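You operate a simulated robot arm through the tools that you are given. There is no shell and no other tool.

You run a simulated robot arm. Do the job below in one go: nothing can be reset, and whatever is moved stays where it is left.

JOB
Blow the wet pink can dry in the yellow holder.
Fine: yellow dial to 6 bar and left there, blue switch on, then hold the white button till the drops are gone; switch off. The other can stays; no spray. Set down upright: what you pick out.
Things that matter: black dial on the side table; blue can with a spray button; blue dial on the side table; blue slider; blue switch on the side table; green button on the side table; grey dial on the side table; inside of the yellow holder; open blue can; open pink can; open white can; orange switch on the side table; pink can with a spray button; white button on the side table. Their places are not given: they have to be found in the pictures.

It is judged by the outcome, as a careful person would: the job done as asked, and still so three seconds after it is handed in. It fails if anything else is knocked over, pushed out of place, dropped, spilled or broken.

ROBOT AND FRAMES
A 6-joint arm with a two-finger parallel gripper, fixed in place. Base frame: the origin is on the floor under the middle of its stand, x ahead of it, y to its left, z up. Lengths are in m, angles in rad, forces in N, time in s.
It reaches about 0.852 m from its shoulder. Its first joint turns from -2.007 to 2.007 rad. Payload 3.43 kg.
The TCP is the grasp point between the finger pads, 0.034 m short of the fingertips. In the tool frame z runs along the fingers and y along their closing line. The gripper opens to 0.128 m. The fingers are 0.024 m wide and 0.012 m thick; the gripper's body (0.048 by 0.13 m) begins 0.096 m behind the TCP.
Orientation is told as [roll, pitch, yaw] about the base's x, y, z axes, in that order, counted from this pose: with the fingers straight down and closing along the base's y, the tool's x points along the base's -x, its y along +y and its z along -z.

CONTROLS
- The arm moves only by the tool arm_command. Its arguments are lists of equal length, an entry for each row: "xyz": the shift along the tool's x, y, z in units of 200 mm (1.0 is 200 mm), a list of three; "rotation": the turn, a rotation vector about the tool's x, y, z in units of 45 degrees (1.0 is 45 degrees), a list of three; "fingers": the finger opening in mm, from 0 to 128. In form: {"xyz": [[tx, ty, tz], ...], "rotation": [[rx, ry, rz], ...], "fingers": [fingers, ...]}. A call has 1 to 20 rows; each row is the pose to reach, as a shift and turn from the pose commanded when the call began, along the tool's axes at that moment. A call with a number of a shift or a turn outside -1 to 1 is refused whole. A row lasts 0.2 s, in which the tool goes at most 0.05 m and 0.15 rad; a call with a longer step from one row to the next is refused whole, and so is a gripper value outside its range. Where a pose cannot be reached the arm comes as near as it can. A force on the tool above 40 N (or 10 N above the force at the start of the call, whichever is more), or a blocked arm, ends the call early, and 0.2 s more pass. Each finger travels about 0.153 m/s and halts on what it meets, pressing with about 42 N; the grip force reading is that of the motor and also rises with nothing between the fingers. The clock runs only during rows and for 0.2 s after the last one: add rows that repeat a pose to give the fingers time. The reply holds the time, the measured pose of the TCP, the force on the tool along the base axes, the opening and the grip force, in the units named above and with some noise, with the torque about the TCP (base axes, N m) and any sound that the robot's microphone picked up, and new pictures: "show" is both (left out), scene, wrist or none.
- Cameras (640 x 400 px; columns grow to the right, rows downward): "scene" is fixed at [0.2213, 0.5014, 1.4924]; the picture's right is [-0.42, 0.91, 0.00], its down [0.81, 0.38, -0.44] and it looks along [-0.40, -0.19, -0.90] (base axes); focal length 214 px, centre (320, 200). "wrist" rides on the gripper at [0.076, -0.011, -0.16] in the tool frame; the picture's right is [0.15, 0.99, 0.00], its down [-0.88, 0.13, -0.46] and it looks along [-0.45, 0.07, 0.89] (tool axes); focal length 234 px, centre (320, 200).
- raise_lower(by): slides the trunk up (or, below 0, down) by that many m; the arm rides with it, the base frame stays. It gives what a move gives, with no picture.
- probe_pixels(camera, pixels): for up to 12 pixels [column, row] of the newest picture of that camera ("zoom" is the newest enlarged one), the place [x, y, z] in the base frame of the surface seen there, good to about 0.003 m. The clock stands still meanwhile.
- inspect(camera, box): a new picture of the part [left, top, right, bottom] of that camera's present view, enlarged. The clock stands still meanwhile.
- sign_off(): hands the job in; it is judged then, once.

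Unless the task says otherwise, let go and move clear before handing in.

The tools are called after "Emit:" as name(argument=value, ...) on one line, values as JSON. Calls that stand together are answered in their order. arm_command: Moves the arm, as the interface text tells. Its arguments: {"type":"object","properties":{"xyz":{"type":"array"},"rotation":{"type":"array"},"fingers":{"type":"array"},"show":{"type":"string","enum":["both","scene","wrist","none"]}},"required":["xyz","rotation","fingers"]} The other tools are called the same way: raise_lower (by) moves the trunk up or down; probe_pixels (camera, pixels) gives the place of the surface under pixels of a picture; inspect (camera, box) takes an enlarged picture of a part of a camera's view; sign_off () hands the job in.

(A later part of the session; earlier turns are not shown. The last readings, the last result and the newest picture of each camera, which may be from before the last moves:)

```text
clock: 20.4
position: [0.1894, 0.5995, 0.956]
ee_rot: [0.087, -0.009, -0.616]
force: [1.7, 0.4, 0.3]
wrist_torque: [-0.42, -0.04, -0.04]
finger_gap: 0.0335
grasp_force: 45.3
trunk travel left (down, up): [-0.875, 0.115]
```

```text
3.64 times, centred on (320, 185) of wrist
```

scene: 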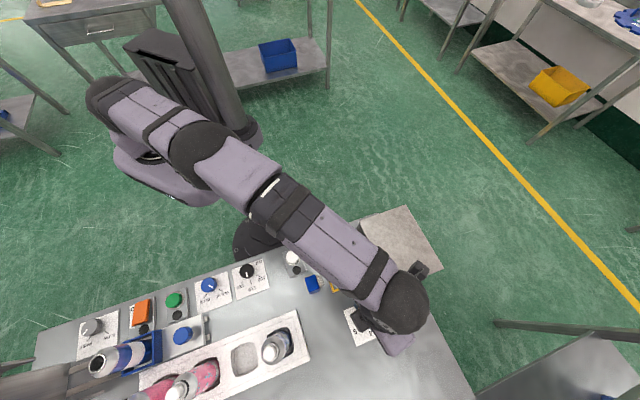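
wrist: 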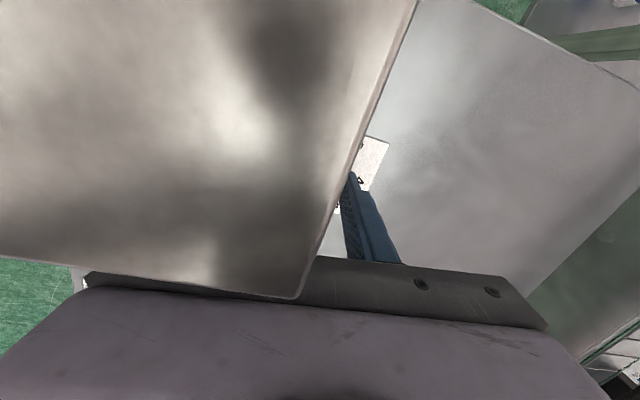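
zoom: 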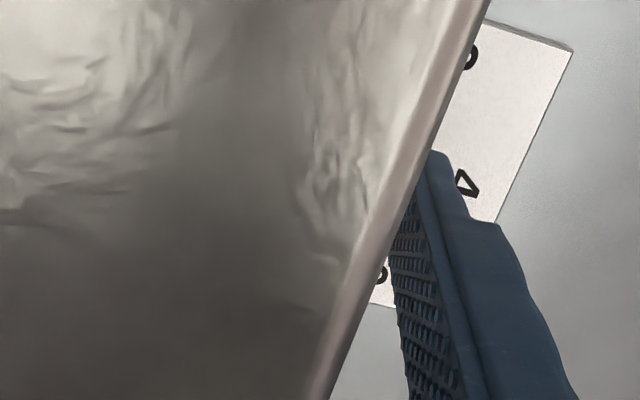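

The tool turned 44.3° with a steady grip, but the box hides the knob from the wrist camera here. I'll add about 4°, then let go and swing back with open fingers to see the pointer.

Emit:
arm_command(xyz=[[0, 0, 0], [0, 0, 0], [0, 0, 0], [0, 0, 0]], rotation=[[0.0009, -0.0082, 0.094], [0.0009, -0.0082, 0.094], [0.0009, -0.0082, 0.094], [0.0009, -0.0082, 0.094]], fingers=[28, 28, 46, 46], show="none")

Emit:
arm_command(xyz=[[0, 0, 0], [0, 0, 0], [0, 0, 0], [0, 0, 0], [0, 0, 0], [0, 0, 0], [0, 0, 0]], rotation=[[-0.0014, 0.0139, -0.16], [-0.0029, 0.0278, -0.32], [-0.0043, 0.0418, -0.48], [-0.0058, 0.0557, -0.64], [-0.0072, 0.0696, -0.8], [-0.0088, 0.0851, -0.978], [-0.0088, 0.0851, -0.978]], fingers=[46, 46, 46, 46, 46, 46, 46])

Emit:
inspect(camera="wrist", box=[265, 130, 375, 240])

```text
clock: 21.4
position: [0.1887, 0.5995, 0.956]
ee_rot: [0.087, -0.008, -0.688]
force: [-0.2, -0.1, 0.3]
wrist_torque: [-0.04, 0.04, 0.02]
finger_gap: 0.0459
grasp_force: 0.0
trunk travel left (down, up): [-0.875, 0.115]
```

```text
clock: 23.0
position: [0.1889, 0.5989, 0.9562]
ee_rot: [0.088, -0.009, 0.084]
force: [-0.1, 0.1, 0.4]
wrist_torque: [0.02, 0.02, 0.0]
finger_gap: 0.0459
grasp_force: 0.0
trunk travel left (down, up): [-0.875, 0.115]
```

scene: 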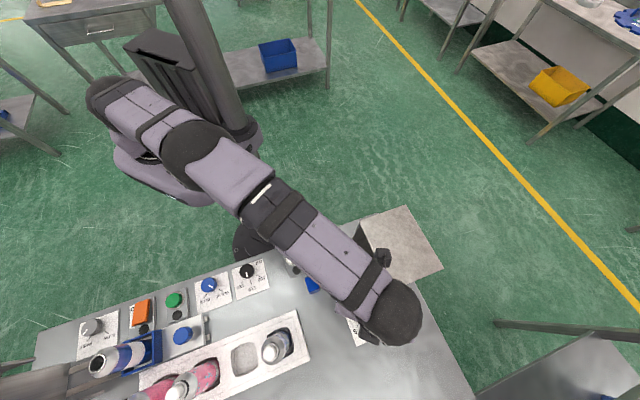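
wrist: 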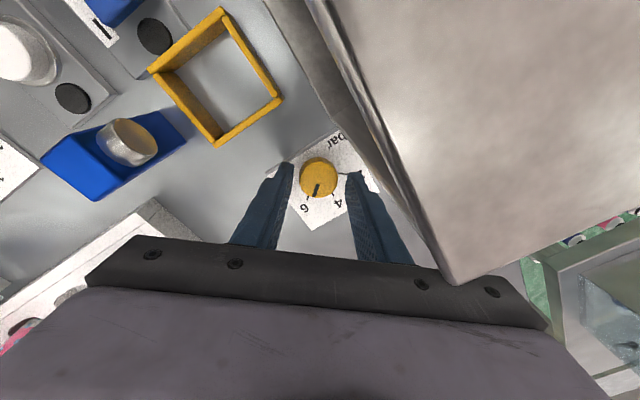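

```text
3.64 times, centred on (320, 185) of wrist
```

zoom: 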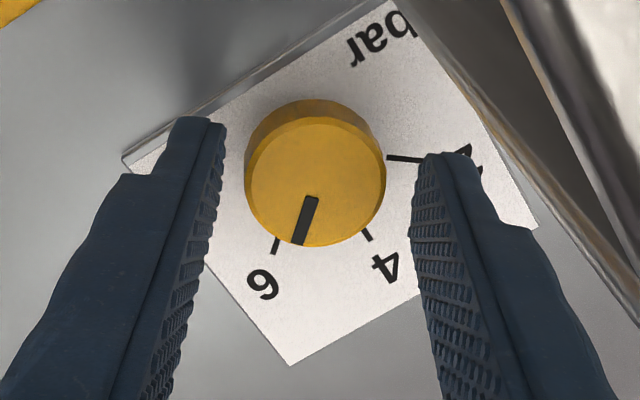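

After releasing, the pointer at zoom (313,198)-(299,243) lies parallel to the 6 tick at (278,238)-(273,254). I'll enlarge more to judge the last degree or two.

Emit:
inspect(camera="wrist", box=[295, 145, 350, 220])

```text
5.33 times, centred on (322, 182) of wrist
```

zoom: 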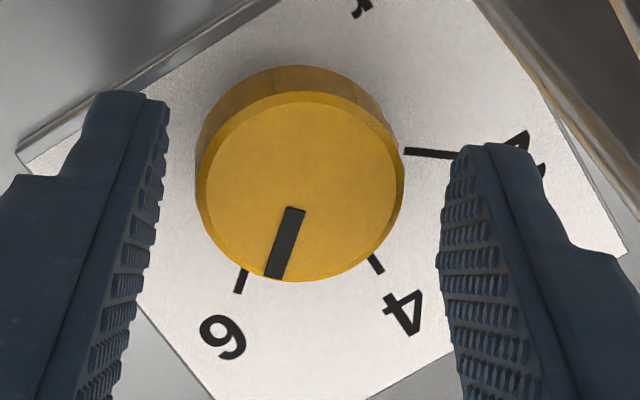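

From the camera geometry the ticks are about 51.4° apart. The 6 tick is at -5.3° and the pointer at about -2.4°, so it is roughly 3° short. I'll regrip here and turn 3° more.

Emit:
arm_command(xyz=[[0, 0, 0], [0, 0, 0], [0, 0, 0], [0, 0, 0], [0, 0, 0], [0, 0, 0]], rotation=[[0, 0, 0], [0, 0, 0], [0, 0, 0], [0.0003, -0.003, 0.034], [0.0006, -0.006, 0.069], [0.0006, -0.006, 0.069]], fingers=[38, 28, 28, 28, 28, 28], show="none")

Emit:
arm_command(xyz=[[0, 0, 0], [0, 0, 0]], rotation=[[0, 0, 0], [0, 0, 0]], fingers=[46, 46], show="wrist")

Emit:
inspect(camera="wrist", box=[295, 145, 350, 220])

```text
clock: 24.4
position: [0.1905, 0.5989, 0.9567]
ee_rot: [0.085, -0.006, 0.026]
force: [1.1, -5.3, 0.3]
wrist_torque: [-0.41, -0.15, 0.26]
finger_gap: 0.0335
grasp_force: 45.2
trunk travel left (down, up): [-0.875, 0.115]
```

```text
clock: 25.0
position: [0.1901, 0.5993, 0.9569]
ee_rot: [0.087, -0.011, 0.03]
force: [-0.1, -0.3, 1.2]
wrist_torque: [0.02, 0.0, 0.01]
finger_gap: 0.0458
grasp_force: 0.1
trunk travel left (down, up): [-0.875, 0.115]
```

wrist: 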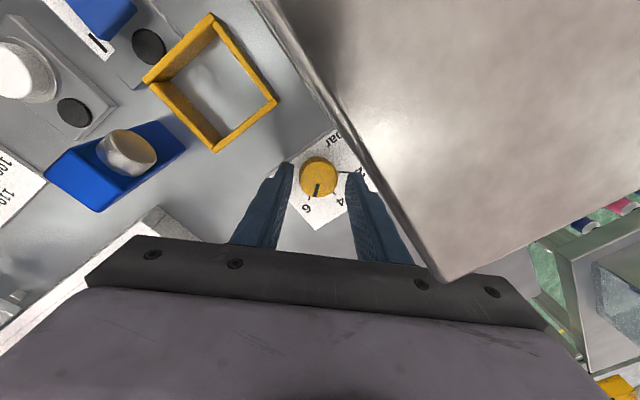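

```text
5.33 times, centred on (322, 182) of wrist
```

zoom: 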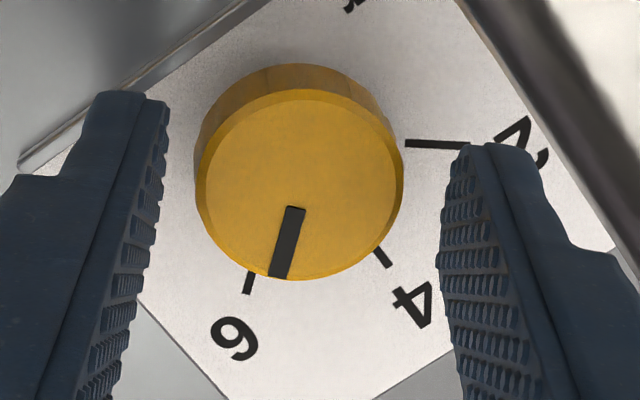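

The pointer now looks within about 1° of the 6 tick. I'll check with a stronger enlargement of the pointer and the 6 tick, and one that includes the 4 tick.

Emit:
inspect(camera="wrist", box=[298, 176, 338, 206])

```text
13.33 times, centred on (318, 191) of wrist
```

zoom: 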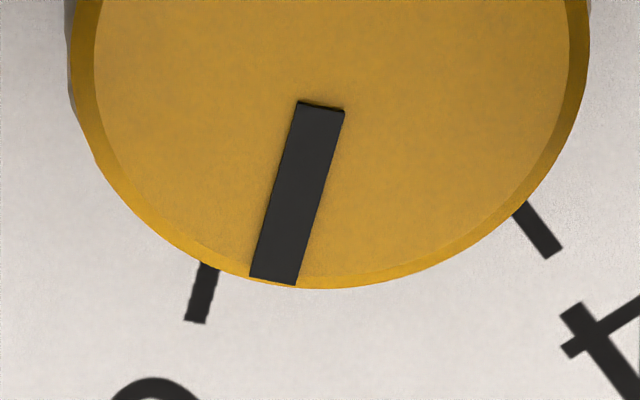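

The enlargement gives the pointer at -1.0° and the 6 tick at -1.5°, so the dial is on 6. I'll retreat straight along the fingers, straighten the tool and rise.

Emit:
arm_command(xyz=[[0, 0, -0.12], [0, 0, -0.3], [0, -0.1, -0.48], [0, -0.2, -0.66], [0, -0.25, -0.85], [0, -0.25, -0.85]], rotation=[[0, 0, 0], [0, 0, 0], [0.1108, 0.014, 0], [0.1108, 0.014, 0], [0.1108, 0.014, 0], [0.1108, 0.014, 0]], fingers=[46, 46, 46, 80, 100, 100])

Emit:
inspect(camera="wrist", box=[280, 60, 400, 180])

```text
clock: 26.4
position: [0.1911, 0.5339, 1.1216]
ee_rot: [-0.002, 0.002, 0.029]
force: [0.8, 0.0, 0.1]
wrist_torque: [-0.01, 0.0, -0.01]
finger_gap: 0.0999
grasp_force: 0.1
trunk travel left (down, up): [-0.875, 0.115]
```

scene: 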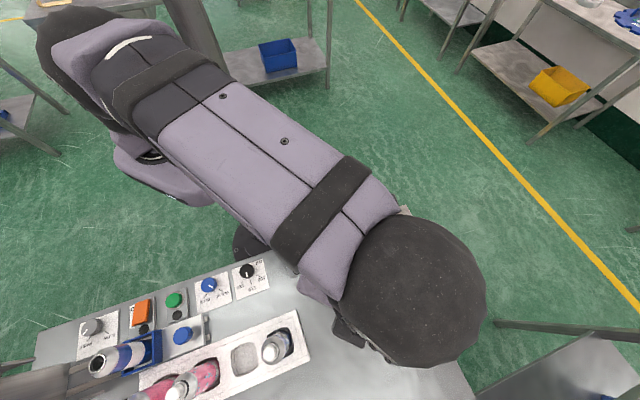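
wrist: 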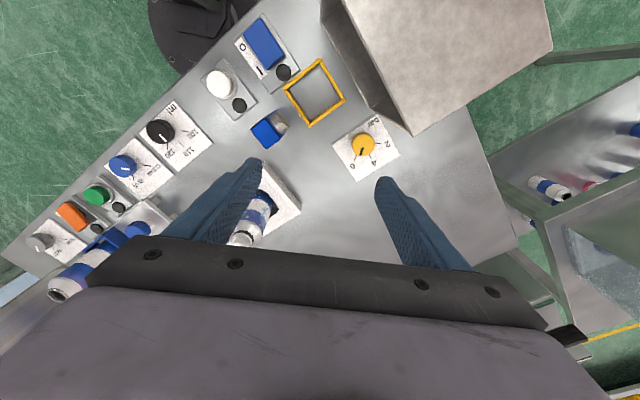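

```text
3.33 times, centred on (340, 120) of wrist
```

zoom: 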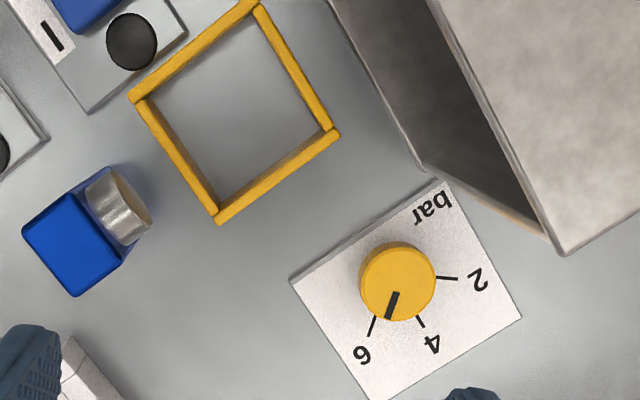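

The dial reads 6. While this view is good, I'll probe the holder's top rim corners, inner floor and the nozzle for the can placement.

Emit:
probe_pixels(camera="zoom", pixels=[[137, 97], [255, 7], [335, 131], [218, 216], [195, 53], [295, 68], [277, 174], [177, 155], [240, 110], [75, 240], [128, 195], [108, 225]])

Emit:
inspect(camera="wrist", box=[225, 30, 355, 160])

```text
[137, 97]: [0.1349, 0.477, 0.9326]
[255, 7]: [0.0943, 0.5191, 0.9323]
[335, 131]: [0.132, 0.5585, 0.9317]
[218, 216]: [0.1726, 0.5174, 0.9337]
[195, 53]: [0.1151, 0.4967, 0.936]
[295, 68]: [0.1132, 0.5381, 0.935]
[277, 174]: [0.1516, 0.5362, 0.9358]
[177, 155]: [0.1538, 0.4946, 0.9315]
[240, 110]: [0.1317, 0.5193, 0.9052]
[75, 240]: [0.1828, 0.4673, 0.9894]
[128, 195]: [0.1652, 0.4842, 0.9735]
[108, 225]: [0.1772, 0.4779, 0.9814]
```

```text
3.08 times, centred on (290, 95) of wrist
```

zoom: 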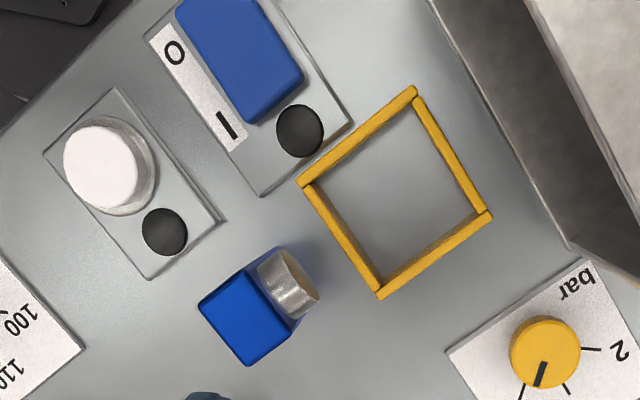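

The holder centre is about (0.1335, 0.517), wall-to-wall about 56 mm, rim at z 0.932 and floor about 0.904. Now I'll move to above the tray, turning to yaw -45° so the fingers will close across the tray and not toward the neighbouring can.

Emit:
arm_command(xyz=[[-0.05, -0.05, -0.2], [-0.17, -0.15, -0.3], [-0.3, -0.28, -0.3], [-0.43, -0.4, -0.3], [-0.56, -0.52, -0.3], [-0.69, -0.64, -0.3], [-0.82, -0.76, -0.3], [-0.95, -0.8785, -0.3], [-0.95, -0.8785, -0.3]], rotation=[[0, 0, 0.125], [0, 0, 0.25], [0, 0, 0.375], [0, 0, 0.5], [0, 0, 0.625], [0, 0, 0.75], [0, 0, 0.875], [0, 0, 1.0], [0, 0, 1.0]], fingers=[100, 100, 100, 100, 100, 100, 100, 100, 100])

```text
clock: 28.4
position: [0.3828, 0.3645, 1.1812]
ee_rot: [-0.002, 0.0, -0.757]
force: [-0.9, 0.3, -1.4]
wrist_torque: [-0.02, 0.03, -0.01]
finger_gap: 0.1001
grasp_force: 0.0
trunk travel left (down, up): [-0.875, 0.115]
```

scene: 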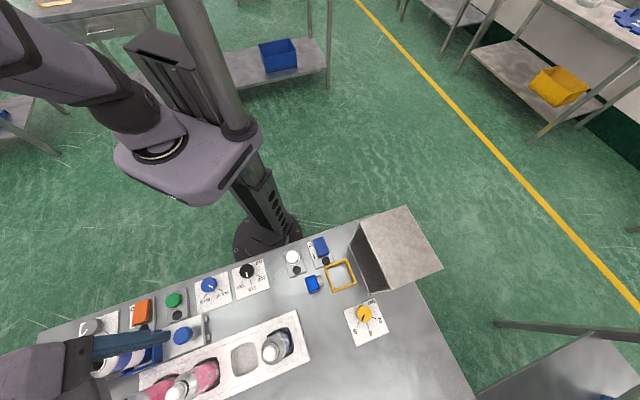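
wrist: 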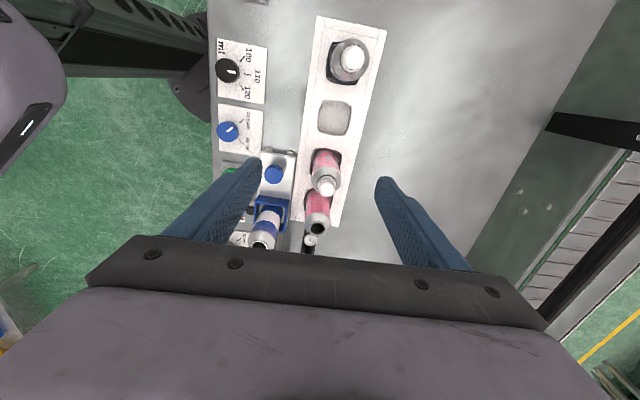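

This view shows the tray in line: the blue can at (348,60), the empty slot at (334,118), the wet pink spray can at (326,175) and the open pink can at (317,210). I'll enlarge and probe them.

Emit:
inspect(camera="wrist", box=[270, 100, 390, 250])

```text
2.67 times, centred on (330, 175) of wrist
```

zoom: 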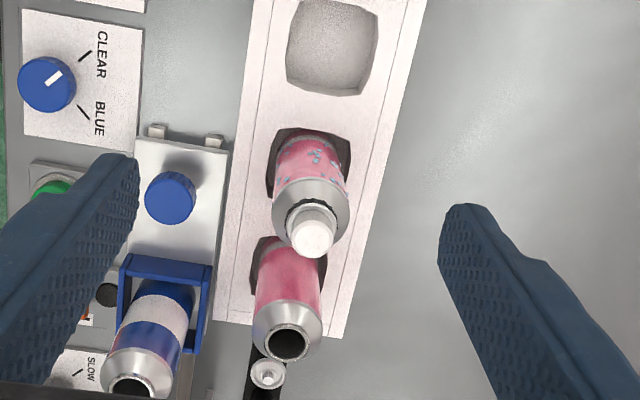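

Emit:
probe_pixels(camera="zoom", pixels=[[312, 238], [312, 222], [312, 190], [285, 195], [337, 195], [310, 155], [286, 168], [340, 168], [285, 340], [287, 300], [333, 55], [290, 120]])

Emit:
probe_pixels(camera="zoom", pixels=[[268, 374], [250, 380], [275, 160], [345, 160], [277, 245], [350, 300], [240, 200], [370, 200], [300, 262], [318, 262], [312, 140], [300, 215]])

```text
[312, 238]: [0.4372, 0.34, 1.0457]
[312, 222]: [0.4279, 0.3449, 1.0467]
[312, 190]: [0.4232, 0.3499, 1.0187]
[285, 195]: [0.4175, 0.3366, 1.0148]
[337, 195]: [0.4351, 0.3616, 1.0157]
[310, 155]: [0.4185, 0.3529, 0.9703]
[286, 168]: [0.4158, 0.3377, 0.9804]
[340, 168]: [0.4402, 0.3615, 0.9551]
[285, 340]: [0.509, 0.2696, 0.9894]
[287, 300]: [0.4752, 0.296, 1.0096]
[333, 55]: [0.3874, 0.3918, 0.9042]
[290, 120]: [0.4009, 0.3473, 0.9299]
```

```text
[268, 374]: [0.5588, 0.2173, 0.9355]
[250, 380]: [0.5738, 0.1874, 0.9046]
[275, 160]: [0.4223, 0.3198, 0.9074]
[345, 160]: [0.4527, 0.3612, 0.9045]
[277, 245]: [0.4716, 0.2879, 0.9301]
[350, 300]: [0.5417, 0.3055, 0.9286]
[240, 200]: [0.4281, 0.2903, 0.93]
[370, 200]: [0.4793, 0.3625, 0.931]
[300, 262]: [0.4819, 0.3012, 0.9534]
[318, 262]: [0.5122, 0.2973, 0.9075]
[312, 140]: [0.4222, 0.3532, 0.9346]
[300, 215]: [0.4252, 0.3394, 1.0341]
```

The tray top is at z 0.93, the spray button top at 1.046, and the can's axis near (0.437, 0.341). I'll move above it with a narrower opening of 72 mm and verify alignment.

Emit:
arm_command(xyz=[[-0.09, 0.03, 0.0], [-0.18, 0.06, 0.05], [-0.277, 0.1, 0.12], [-0.277, 0.1, 0.2], [-0.277, 0.1, 0.2]], rotation=[[0, 0, 0.047], [0, 0, 0.047], [0, 0, 0.047], [0, 0, 0.047], [0, 0, 0.047]], fingers=[90, 80, 72, 72, 72])

Emit:
inspect(camera="wrist", box=[250, 80, 390, 220])

```text
clock: 29.6
position: [0.4372, 0.3404, 1.1404]
ee_rot: [-0.001, 0.001, -0.792]
force: [0.0, 0.1, 0.1]
wrist_torque: [-0.01, -0.01, -0.03]
finger_gap: 0.0719
grasp_force: 0.0
trunk travel left (down, up): [-0.875, 0.115]
```

scene: 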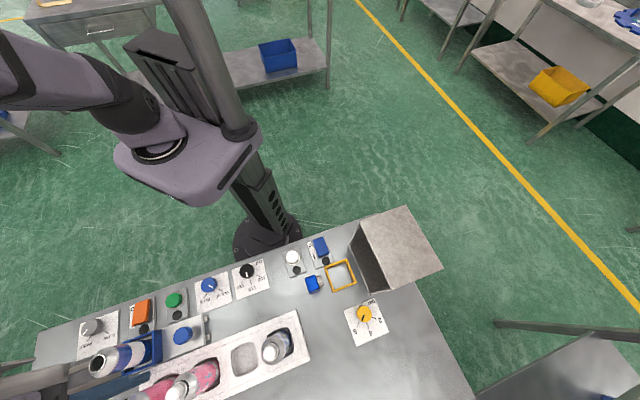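
wrist: 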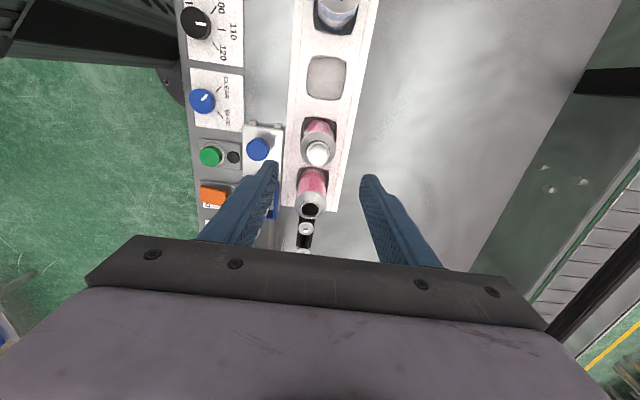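

```text
2.86 times, centred on (320, 150) of wrist
```

zoom: 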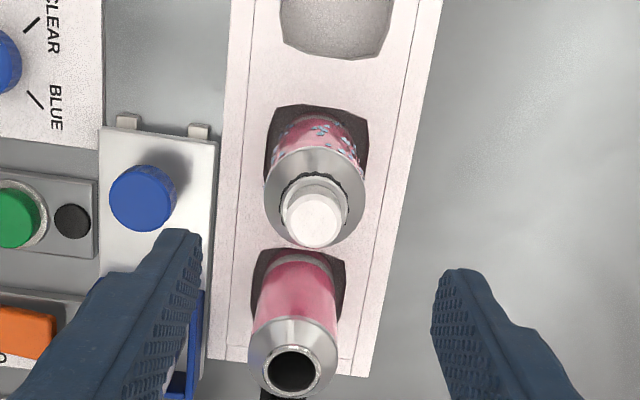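

The button centre is at wrist (318,157), against an expected (319.6,156.4) for perfect alignment, so the can's axis is about 2 mm toward -tool y. The can is about 44 mm across. I'll descend to TCP z≈0.982 with the fingers open at 72 mm, which leaves the palm 24 mm above the spray button.

Emit:
arm_command(xyz=[[0, -0.009, 0.2], [0, -0.009, 0.4], [0, -0.009, 0.55], [0, -0.009, 0.68], [0, -0.009, 0.79], [0, -0.009, 0.79]], rotation=[[0, 0, 0], [0, 0, 0], [0, 0, 0], [0, 0, 0], [0, 0, 0], [0, 0, 0]], fingers=[72, 72, 72, 72, 72, 72])

Emit:
inspect(camera="wrist", box=[250, 110, 390, 260])

```text
clock: 31.0
position: [0.4369, 0.3396, 0.9826]
ee_rot: [-0.001, -0.001, -0.793]
force: [0.2, -0.3, -0.2]
wrist_torque: [0.01, -0.02, -0.01]
finger_gap: 0.0719
grasp_force: 0.1
trunk travel left (down, up): [-0.875, 0.115]
```

scene: 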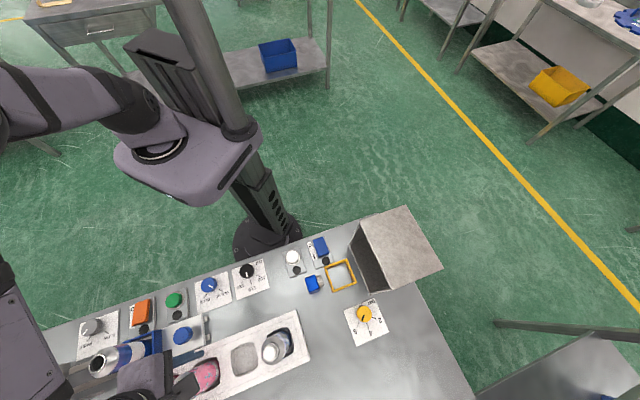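
wrist: 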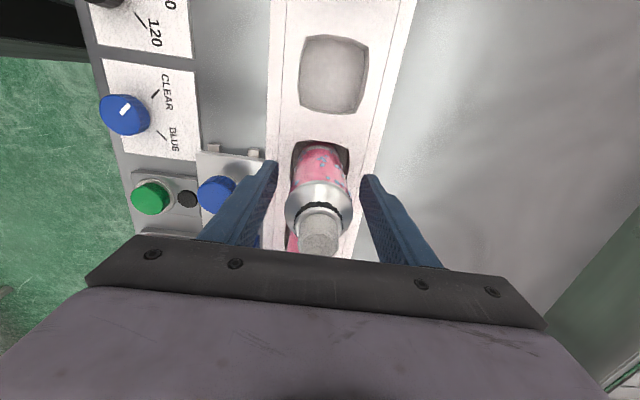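

```text
2.67 times, centred on (320, 185) of wrist
```

zoom: 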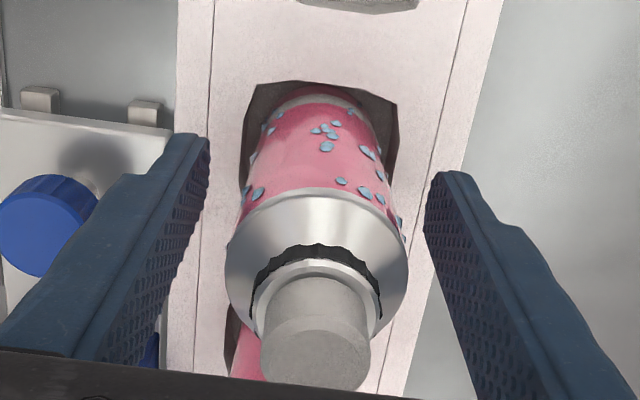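

The can is centred between the fingers and shows drops on its body. I'll close on it and check the grip.

Emit:
arm_command(xyz=[[0, 0, 0], [0, 0, 0], [0, 0, 0], [0, 0, 0]], rotation=[[0, 0, 0], [0, 0, 0], [0, 0, 0], [0, 0, 0]], fingers=[56, 46, 40, 40], show="wrist")

```text
clock: 32.0
position: [0.4367, 0.3396, 0.9833]
ee_rot: [-0.004, 0.002, -0.795]
force: [1.0, -0.2, 0.1]
wrist_torque: [0.07, -0.1, -0.03]
finger_gap: 0.0441
grasp_force: 42.5
trunk travel left (down, up): [-0.875, 0.115]
```

wrist: 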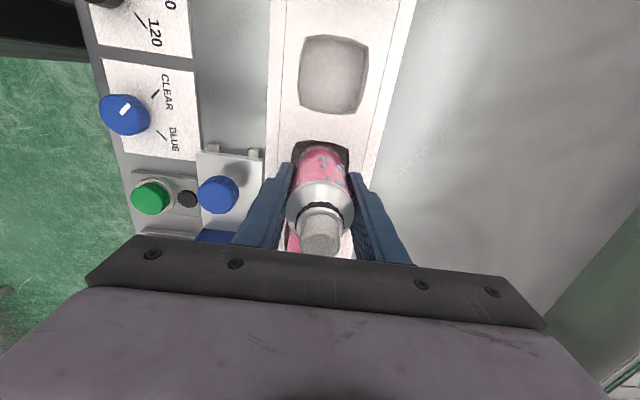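

The grip is solid: gap 44.1 mm, 42.5 N. I'll lift straight up about 0.165 m so the can's bottom clears every other top.

Emit:
arm_command(xyz=[[0, 0, -0.08], [0, 0, -0.2], [0, 0, -0.35], [0, 0, -0.5], [0, 0, -0.65], [0, 0, -0.825], [0, 0, -0.825]], rotation=[[0, 0, 0], [0, 0, 0], [0, 0, 0], [0, 0, 0], [0, 0, 0], [0, 0, 0], [0, 0, 0]], fingers=[40, 40, 40, 40, 40, 40, 40])

```text
clock: 33.6
position: [0.4356, 0.3392, 1.1463]
ee_rot: [-0.002, 0.002, -0.796]
force: [0.5, -0.5, -2.1]
wrist_torque: [0.04, 0.04, -0.03]
finger_gap: 0.0444
grasp_force: 42.1
trunk travel left (down, up): [-0.875, 0.115]
```

scene: 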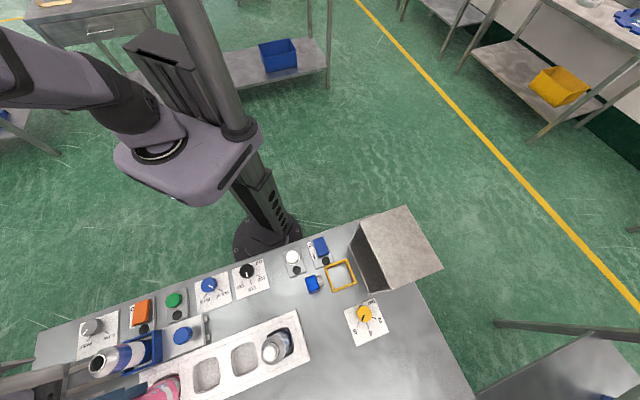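
wrist: 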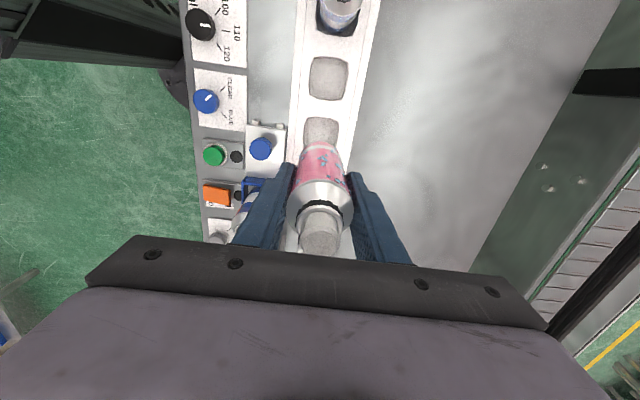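

The can is clear and upright. I'll carry it toward the holder at this height, first veering toward the robot and then along the table.

Emit:
arm_command(xyz=[[0.05, -0.1, 0], [0.15, -0.22, 0], [0.28, -0.34, 0], [0.42, -0.43, 0], [0.6, -0.456, 0], [0.8, -0.456, 0], [0.95, -0.456, 0], [0.95, -0.456, 0]], rotation=[[0, 0, 0], [0, 0, 0], [0, 0, 0], [0, 0, 0], [0, 0, 0], [0, 0, 0], [0, 0, 0], [0, 0, 0]], fingers=[40, 40, 40, 40, 40, 40, 40, 40], show="none")

Emit:
arm_command(xyz=[[0.15, 0, 0], [0.32, 0, 0], [0.5, 0, 0], [0.65, 0, 0], [0.742, 0, 0], [0.742, 0, 0], [0.742, 0, 0]], rotation=[[0, 0, 0], [0, 0, 0], [0, 0, 0], [0, 0, 0], [0, 0, 0], [0, 0, 0], [0, 0, 0]], fingers=[40, 40, 40, 40, 40, 40, 40])

```text
clock: 35.4
position: [0.2382, 0.4107, 1.1475]
ee_rot: [-0.002, 0.002, -0.795]
force: [-0.4, -0.9, -1.6]
wrist_torque: [-0.01, 0.02, -0.01]
finger_gap: 0.044
grasp_force: 41.9
trunk travel left (down, up): [-0.875, 0.115]
```

```text
clock: 37.0
position: [0.1344, 0.5166, 1.1506]
ee_rot: [-0.003, 0.001, -0.793]
force: [-0.2, -0.2, -2.7]
wrist_torque: [0.02, 0.03, -0.01]
finger_gap: 0.0441
grasp_force: 42.4
trunk travel left (down, up): [-0.875, 0.115]
```

scene: 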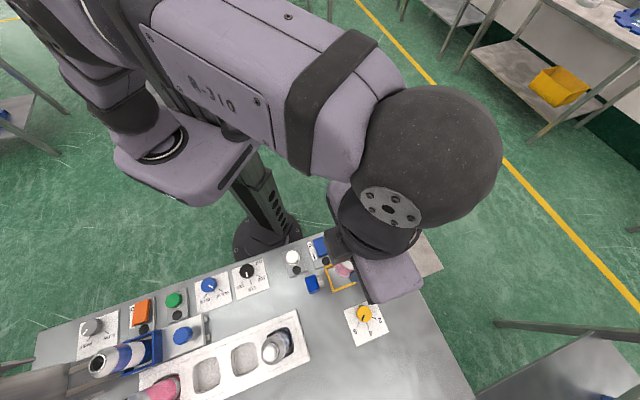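
wrist: 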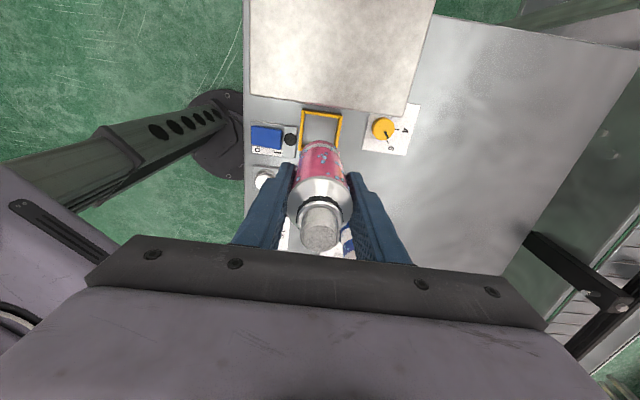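

The can hangs over the holder, which shows at wrist (320,125) just beyond the can. I'll enlarge and probe the rim to check alignment before lowering.

Emit:
inspect(camera="wrist", box=[265, 90, 375, 200])

```text
3.64 times, centred on (320, 145) of wrist
```

zoom: 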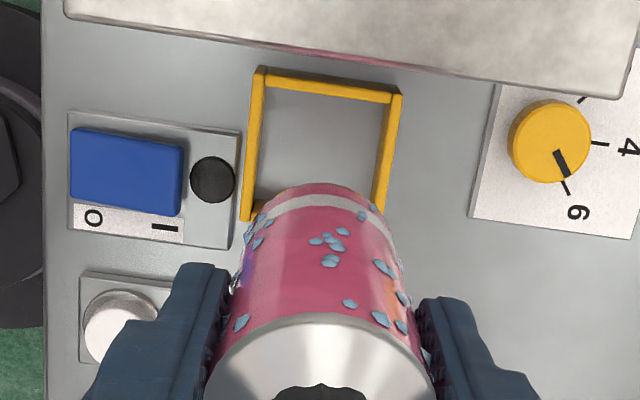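

The rim centre is at zoom (322,153), while the tool axis projects to (319,158), so I need a shift of about 1 mm along tool y and 2 mm along tool x. I'll check the can's own position in the grip by enlarging the top of the can.

Emit:
inspect(camera="wrist", box=[265, 170, 375, 260])

Emit:
probe_pixels(camera="wrist", pixels=[[303, 110], [341, 115], [301, 150], [338, 148], [322, 112], [302, 130], [340, 130], [321, 238], [321, 185], [321, 160], [318, 145], [321, 125]])

```text
4.44 times, centred on (320, 215) of wrist
```

zoom: 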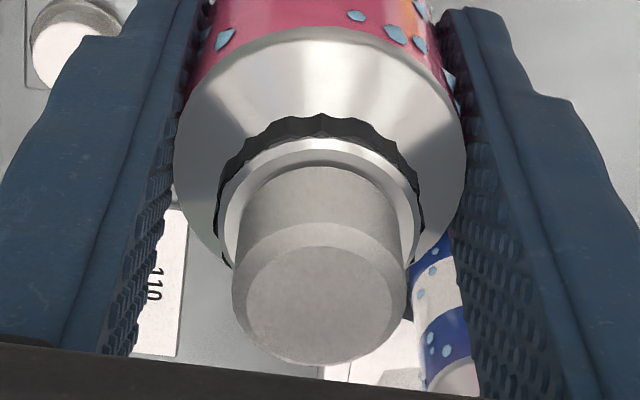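

```text
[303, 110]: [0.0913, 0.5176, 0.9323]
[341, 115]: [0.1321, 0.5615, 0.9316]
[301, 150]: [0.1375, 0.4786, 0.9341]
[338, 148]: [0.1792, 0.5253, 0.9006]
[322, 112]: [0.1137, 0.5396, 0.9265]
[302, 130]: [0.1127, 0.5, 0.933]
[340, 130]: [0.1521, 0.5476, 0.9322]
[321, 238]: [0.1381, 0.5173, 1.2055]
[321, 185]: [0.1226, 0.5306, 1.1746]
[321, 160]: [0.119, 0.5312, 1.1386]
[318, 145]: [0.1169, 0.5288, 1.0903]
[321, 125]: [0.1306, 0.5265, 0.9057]
```

The button centre sits on the tool axis, so the can is straight in the grip. I'll shift about 2 mm to the holder centre at (0.134, 0.5185) and lower to where the can's bottom is just above the rim.

Emit:
arm_command(xyz=[[0.011, 0.006, 0.1], [0.011, 0.006, 0.25], [0.011, 0.006, 0.4], [0.011, 0.006, 0.53], [0.011, 0.006, 0.63], [0.011, 0.006, 0.63]], rotation=[[0, 0, 0], [0, 0, 0], [0, 0, 0], [0, 0, 0], [0, 0, 0], [0, 0, 0]], fingers=[40, 40, 40, 40, 40, 40])

Emit:
inspect(camera="wrist", box=[265, 90, 375, 200])

```text
clock: 38.4
position: [0.1329, 0.518, 1.0251]
ee_rot: [-0.002, 0.002, -0.793]
force: [-0.3, -0.1, -2.5]
wrist_torque: [0.01, 0.04, -0.05]
finger_gap: 0.0441
grasp_force: 41.7
trunk travel left (down, up): [-0.875, 0.115]
```

scene: 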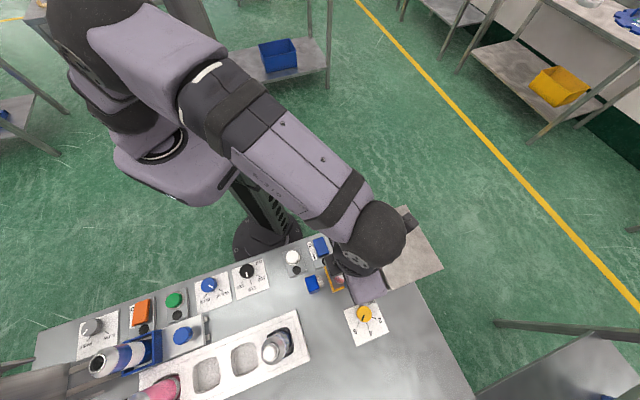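
wrist: 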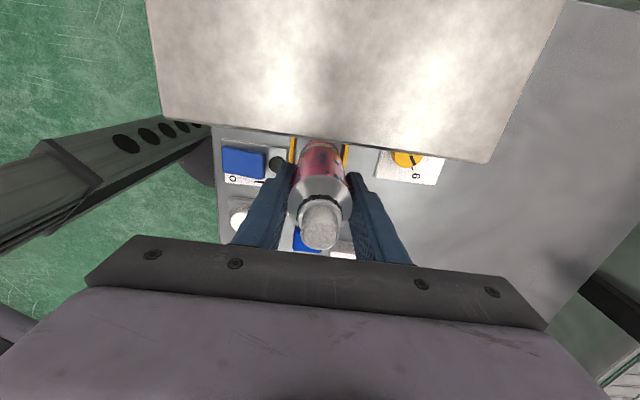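

```text
3.64 times, centred on (320, 145) of wrist
```

zoom: 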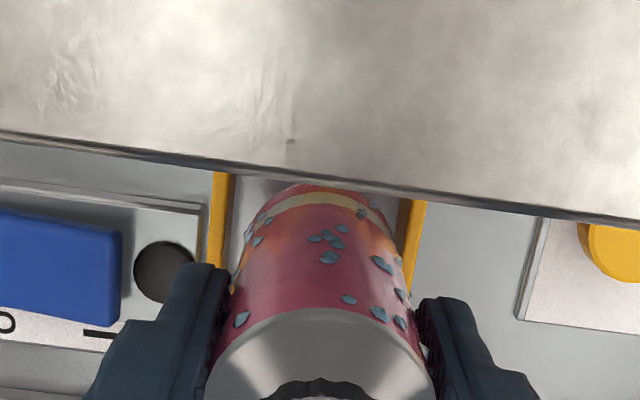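

The can's bottom is just above the rim and centred between the yellow walls at zoom x≈233 and 408. I'll lower slowly into the holder and watch the force.

Emit:
arm_command(xyz=[[0, 0, 0.04], [0, 0, 0.08], [0, 0, 0.12], [0, 0, 0.16], [0, 0, 0.19], [0, 0, 0.19]], rotation=[[0, 0, 0], [0, 0, 0], [0, 0, 0], [0, 0, 0], [0, 0, 0], [0, 0, 0]], fingers=[40, 40, 40, 40, 40, 40])

```text
clock: 39.8
position: [0.1322, 0.5185, 0.9876]
ee_rot: [0.005, 0.007, -0.792]
force: [-1.5, -0.2, 30.1]
wrist_torque: [-0.55, 0.74, -0.11]
finger_gap: 0.0442
grasp_force: 42.1
trunk travel left (down, up): [-0.875, 0.115]
```

scene: 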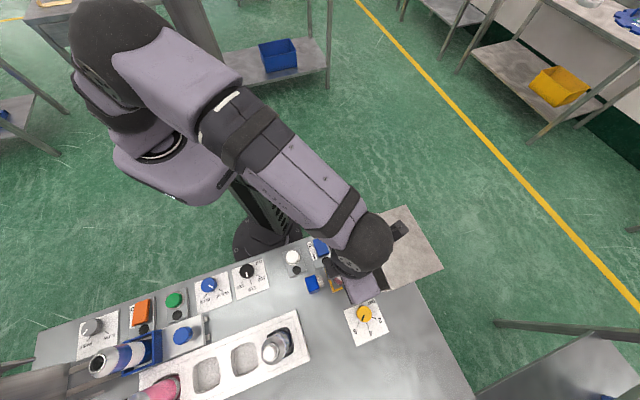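
wrist: 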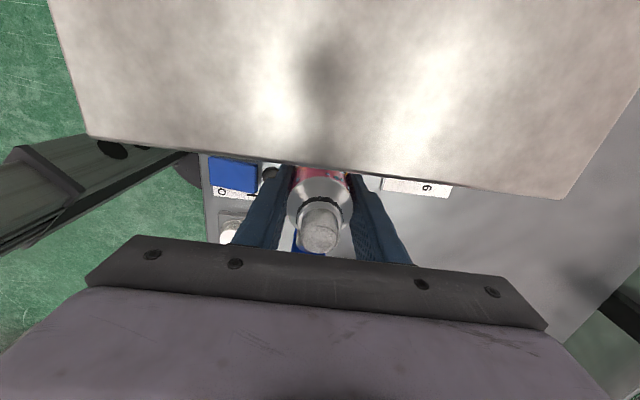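

There is a 30 N upward force at TCP z 0.988, close to the expected floor contact at about 0.983, with a small torque. I'll look closer to make sure the can is down inside the holder and not on a wall or slid in the grip.

Emit:
inspect(camera="wrist", box=[265, 150, 375, 260])

Emit:
inspect(camera="scene", box=[290, 220, 400, 330])

Emit:
probe_pixels(camera="wrist", pixels=[[320, 236], [320, 190], [320, 200]])

```text
3.64 times, centred on (320, 205) of wrist
```

zoom: 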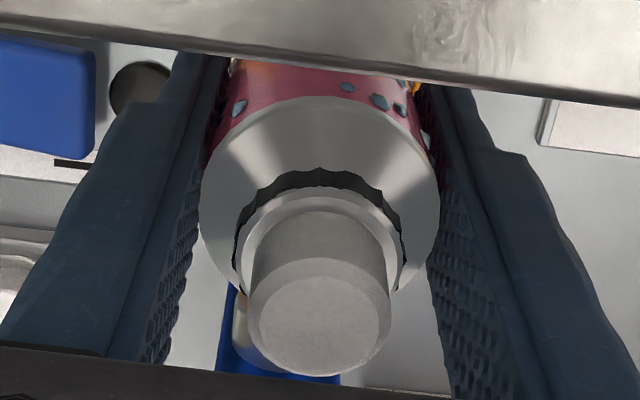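

```text
3.64 times, centred on (345, 275) of scene
```

zoom: 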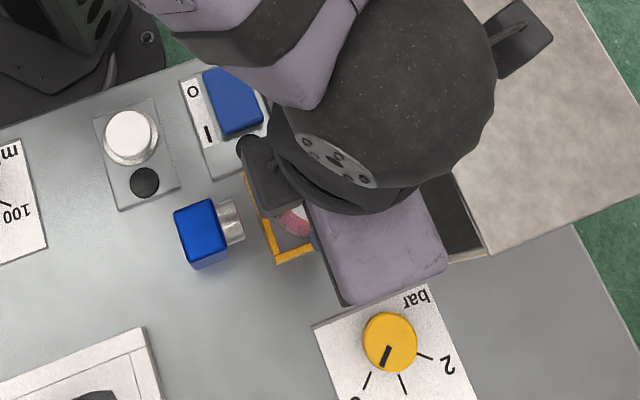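

```text
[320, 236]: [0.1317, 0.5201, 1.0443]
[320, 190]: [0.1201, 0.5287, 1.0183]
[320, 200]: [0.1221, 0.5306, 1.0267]
```

The button top is at z 1.044, the same as it stood in the tray, so the can is resting on the holder floor. I'll ease the downward push by 2 mm, open the fingers and rise straight up.

Emit:
arm_command(xyz=[[0, 0, -0.01], [0, 0, -0.01], [0, 0, -0.01], [0, 0, -0.01], [0, 0, -0.01]], rotation=[[0, 0, 0], [0, 0, 0], [0, 0, 0], [0, 0, 0], [0, 0, 0]], fingers=[40, 50, 58, 64, 64])

Emit:
inspect(camera="wrist", box=[265, 150, 375, 260])

```text
clock: 41.0
position: [0.1339, 0.5199, 0.9865]
ee_rot: [-0.002, 0.002, -0.795]
force: [0.5, -0.3, -0.5]
wrist_torque: [-0.01, 0.03, -0.02]
finger_gap: 0.0641
grasp_force: 0.1
trunk travel left (down, up): [-0.875, 0.115]
```

scene: 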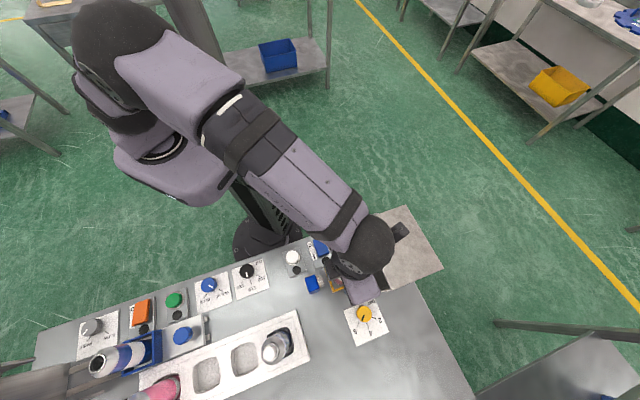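
wrist: 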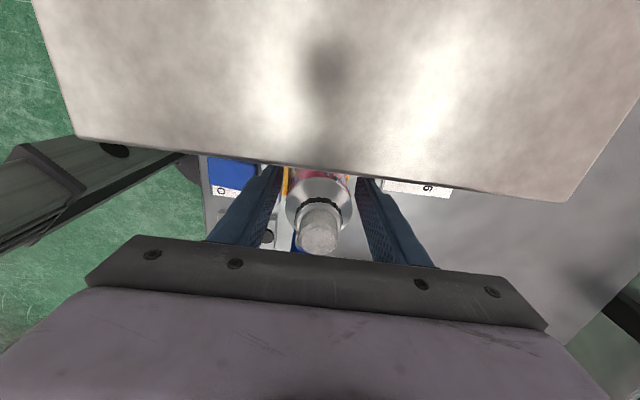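

```text
3.64 times, centred on (320, 205) of wrist
```

zoom: 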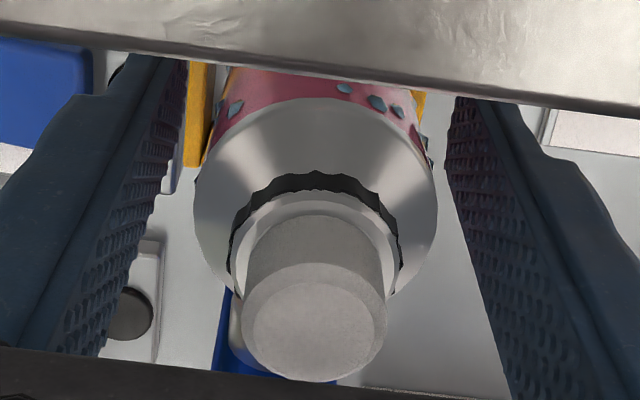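

The fingers are open and the can stands in the holder with no load on the tool. I'll rise straight up to clear it.

Emit:
arm_command(xyz=[[0, 0, -0.1], [0, 0, -0.25], [0, 0, -0.42], [0, 0, -0.6], [0, 0, -0.8], [0, 0, -0.8]], rotation=[[0, 0, 0], [0, 0, 0], [0, 0, 0], [0, 0, 0], [0, 0, 0], [0, 0, 0]], fingers=[64, 64, 64, 64, 64, 64])

Emit:
inspect(camera="wrist", box=[240, 90, 400, 230])

```text
clock: 42.4
position: [0.134, 0.5208, 1.1482]
ee_rot: [0.0, 0.0, -0.792]
force: [-0.2, 0.1, -0.9]
wrist_torque: [0.01, -0.02, -0.02]
finger_gap: 0.064
grasp_force: 0.0
trunk travel left (down, up): [-0.875, 0.115]
```

scene: 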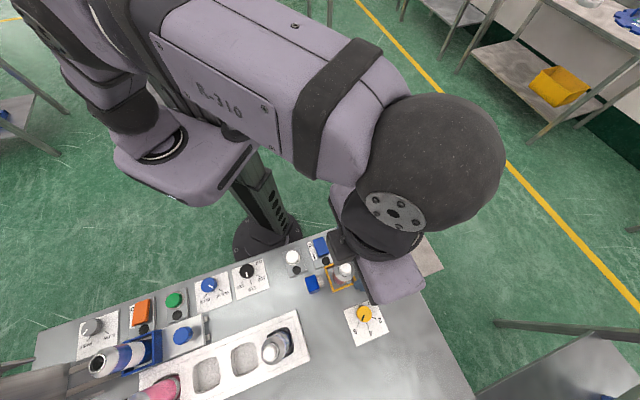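
wrist: 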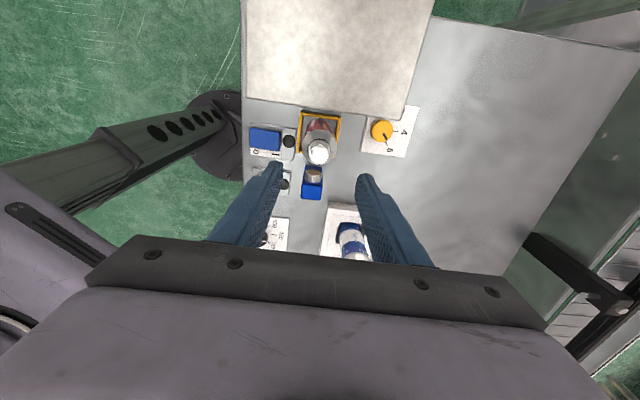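

```text
2.86 times, centred on (320, 160) of wrist
```

zoom: 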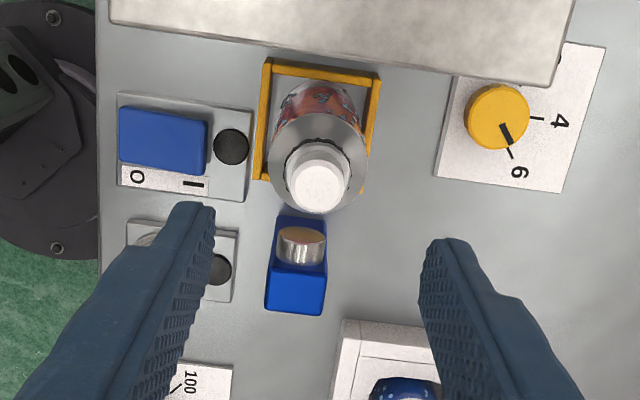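

The can stands upright in the holder at zoom (318,150), beside the nozzle. Next are the switch and button, so I'll probe the rocker, its lamp, and what is visible of the white button.

Emit:
probe_pixels(camera="zoom", pixels=[[122, 112], [205, 120], [120, 162], [204, 170], [128, 138], [145, 138], [165, 140], [185, 143], [198, 145], [231, 146], [137, 178], [195, 184]])

Emit:
probe_pixels(camera="scene", pixels=[[292, 257], [288, 255], [297, 257], [292, 252], [292, 262], [297, 268], [319, 240], [323, 252], [316, 244], [326, 248], [345, 270], [312, 284]])

Emit:
inspect(camera="scene", box=[270, 225, 370, 305])

```text
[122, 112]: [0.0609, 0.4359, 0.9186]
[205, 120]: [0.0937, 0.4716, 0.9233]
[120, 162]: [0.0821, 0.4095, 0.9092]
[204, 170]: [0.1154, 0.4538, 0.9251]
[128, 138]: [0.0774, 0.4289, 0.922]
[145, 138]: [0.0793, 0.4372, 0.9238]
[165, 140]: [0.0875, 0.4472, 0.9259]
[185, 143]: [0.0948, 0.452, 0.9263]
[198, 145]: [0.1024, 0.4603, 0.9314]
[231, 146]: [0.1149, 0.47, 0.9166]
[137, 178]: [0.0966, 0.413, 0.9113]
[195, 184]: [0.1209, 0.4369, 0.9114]
```

```text
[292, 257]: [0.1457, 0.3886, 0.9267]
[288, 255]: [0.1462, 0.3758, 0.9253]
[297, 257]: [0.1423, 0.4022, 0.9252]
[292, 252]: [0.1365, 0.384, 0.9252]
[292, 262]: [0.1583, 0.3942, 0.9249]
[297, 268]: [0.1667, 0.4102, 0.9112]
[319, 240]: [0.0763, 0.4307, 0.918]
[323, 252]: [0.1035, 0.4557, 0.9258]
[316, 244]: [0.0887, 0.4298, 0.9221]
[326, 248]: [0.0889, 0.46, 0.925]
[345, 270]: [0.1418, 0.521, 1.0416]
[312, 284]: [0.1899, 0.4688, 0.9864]
```

```text
5.00 times, centred on (320, 265) of scene
```

zoom: 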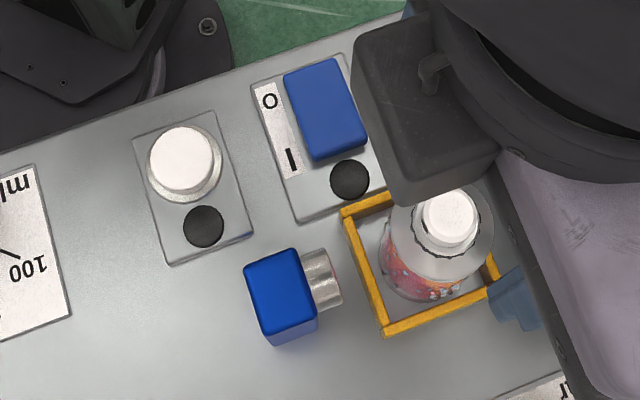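

The rocker's raised end (the I end, by the lamp) is near (0.105, 0.463, 0.930), and the white button top is at (0.145, 0.387, 0.926). To keep the gripper body off the can I'll turn to yaw +44° with closed fingers and approach the rocker.

Emit:
arm_command(xyz=[[0, 0, 0], [0, 0, 0], [0, 0, 0], [0, 0, 0], [0, 0, 0], [0, 0, 0], [0, 0, 0]], rotation=[[0, 0, -0.16], [0, 0, -0.32], [0, 0, -0.48], [0, 0, -0.64], [0, 0, -0.8], [0, 0, -1.0], [0, 0, -1.0]], fingers=[50, 30, 10, 0, 0, 0, 0], show="none")

Emit:
arm_command(xyz=[[0.02, -0.04, 0], [0.05, -0.1, 0], [0.08, -0.15, 0], [0.11, -0.2, 0.05], [0.13, -0.25, 0.15], [0.161, -0.305, 0.28], [0.161, -0.305, 0.4], [0.161, -0.305, 0.4]], rotation=[[0, 0, -0.16], [0, 0, -0.32], [0, 0, -0.48], [0, 0, -0.64], [0, 0, -0.8], [0, 0, -0.99], [0, 0, -0.99], [0, 0, -0.99]], fingers=[0, 0, 0, 0, 0, 0, 0, 0])

```text
refused: row 6 steps farther than a row can; nothing moved
```

```text
clock: 44.2
position: [0.0671, 0.4988, 1.0658]
ee_rot: [0.0, 0.002, -0.016]
force: [0.4, -0.2, 0.5]
wrist_torque: [0.01, 0.0, -0.01]
finger_gap: 0.0
grasp_force: 33.0
trunk travel left (down, up): [-0.875, 0.115]
```

scene: 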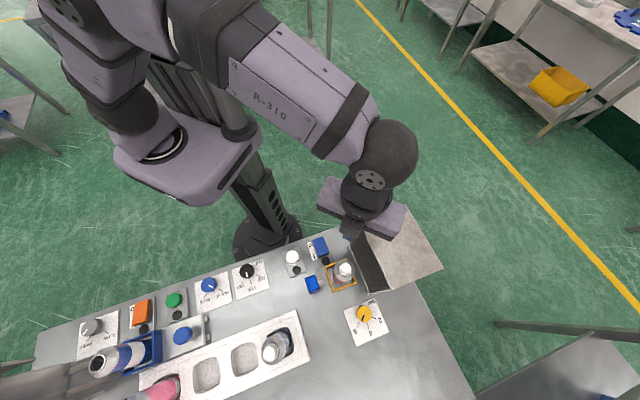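
wrist: 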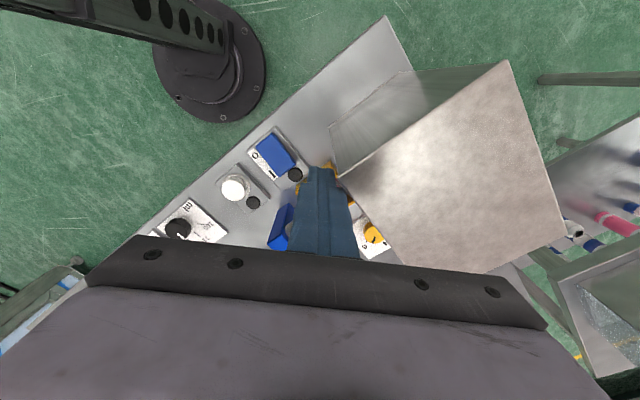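

The first call was refused because one row turned slightly too far, so the second ran from the old yaw. The tool is now at (0.067, 0.499, 1.066), clear of everything with zero force, but close to the box front. I'll rise first, then go above the rocker while turning to yaw +44°.

Emit:
arm_command(xyz=[[0, 0, -0.2], [-0.03, -0.04, -0.35], [-0.08, -0.1, -0.35], [-0.13, -0.15, -0.35], [-0.177, -0.192, -0.35], [-0.177, -0.192, -0.35], [-0.177, -0.192, -0.35], [-0.177, -0.192, -0.35]], rotation=[[0, 0, 0], [0, 0, -0.15], [0, 0, -0.32], [0, 0, -0.5], [0, 0, -0.67], [0, 0, -0.84], [0, 0, -1.0], [0, 0, -1.0]], fingers=[0, 0, 0, 0, 0, 0, 0, 0])

```text
clock: 46.0
position: [0.1021, 0.461, 1.137]
ee_rot: [0.002, 0.002, 0.772]
force: [-0.7, 0.5, 0.4]
wrist_torque: [-0.01, 0.0, -0.01]
finger_gap: 0.0001
grasp_force: 32.6
trunk travel left (down, up): [-0.875, 0.115]
```

scene: 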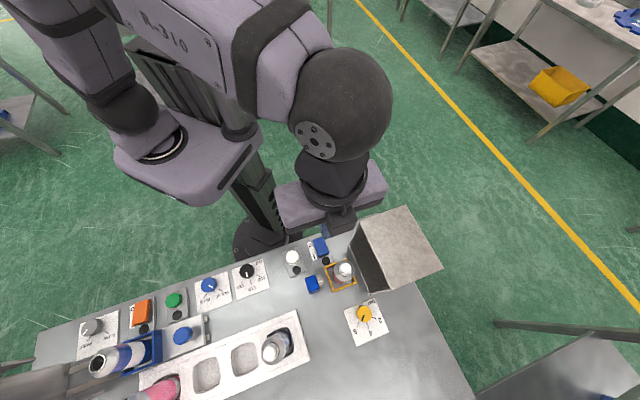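
wrist: 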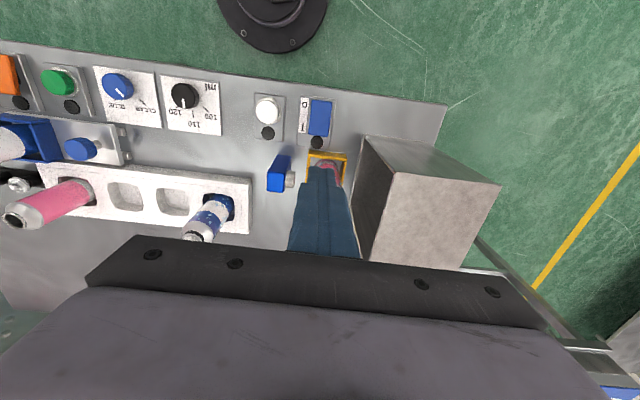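

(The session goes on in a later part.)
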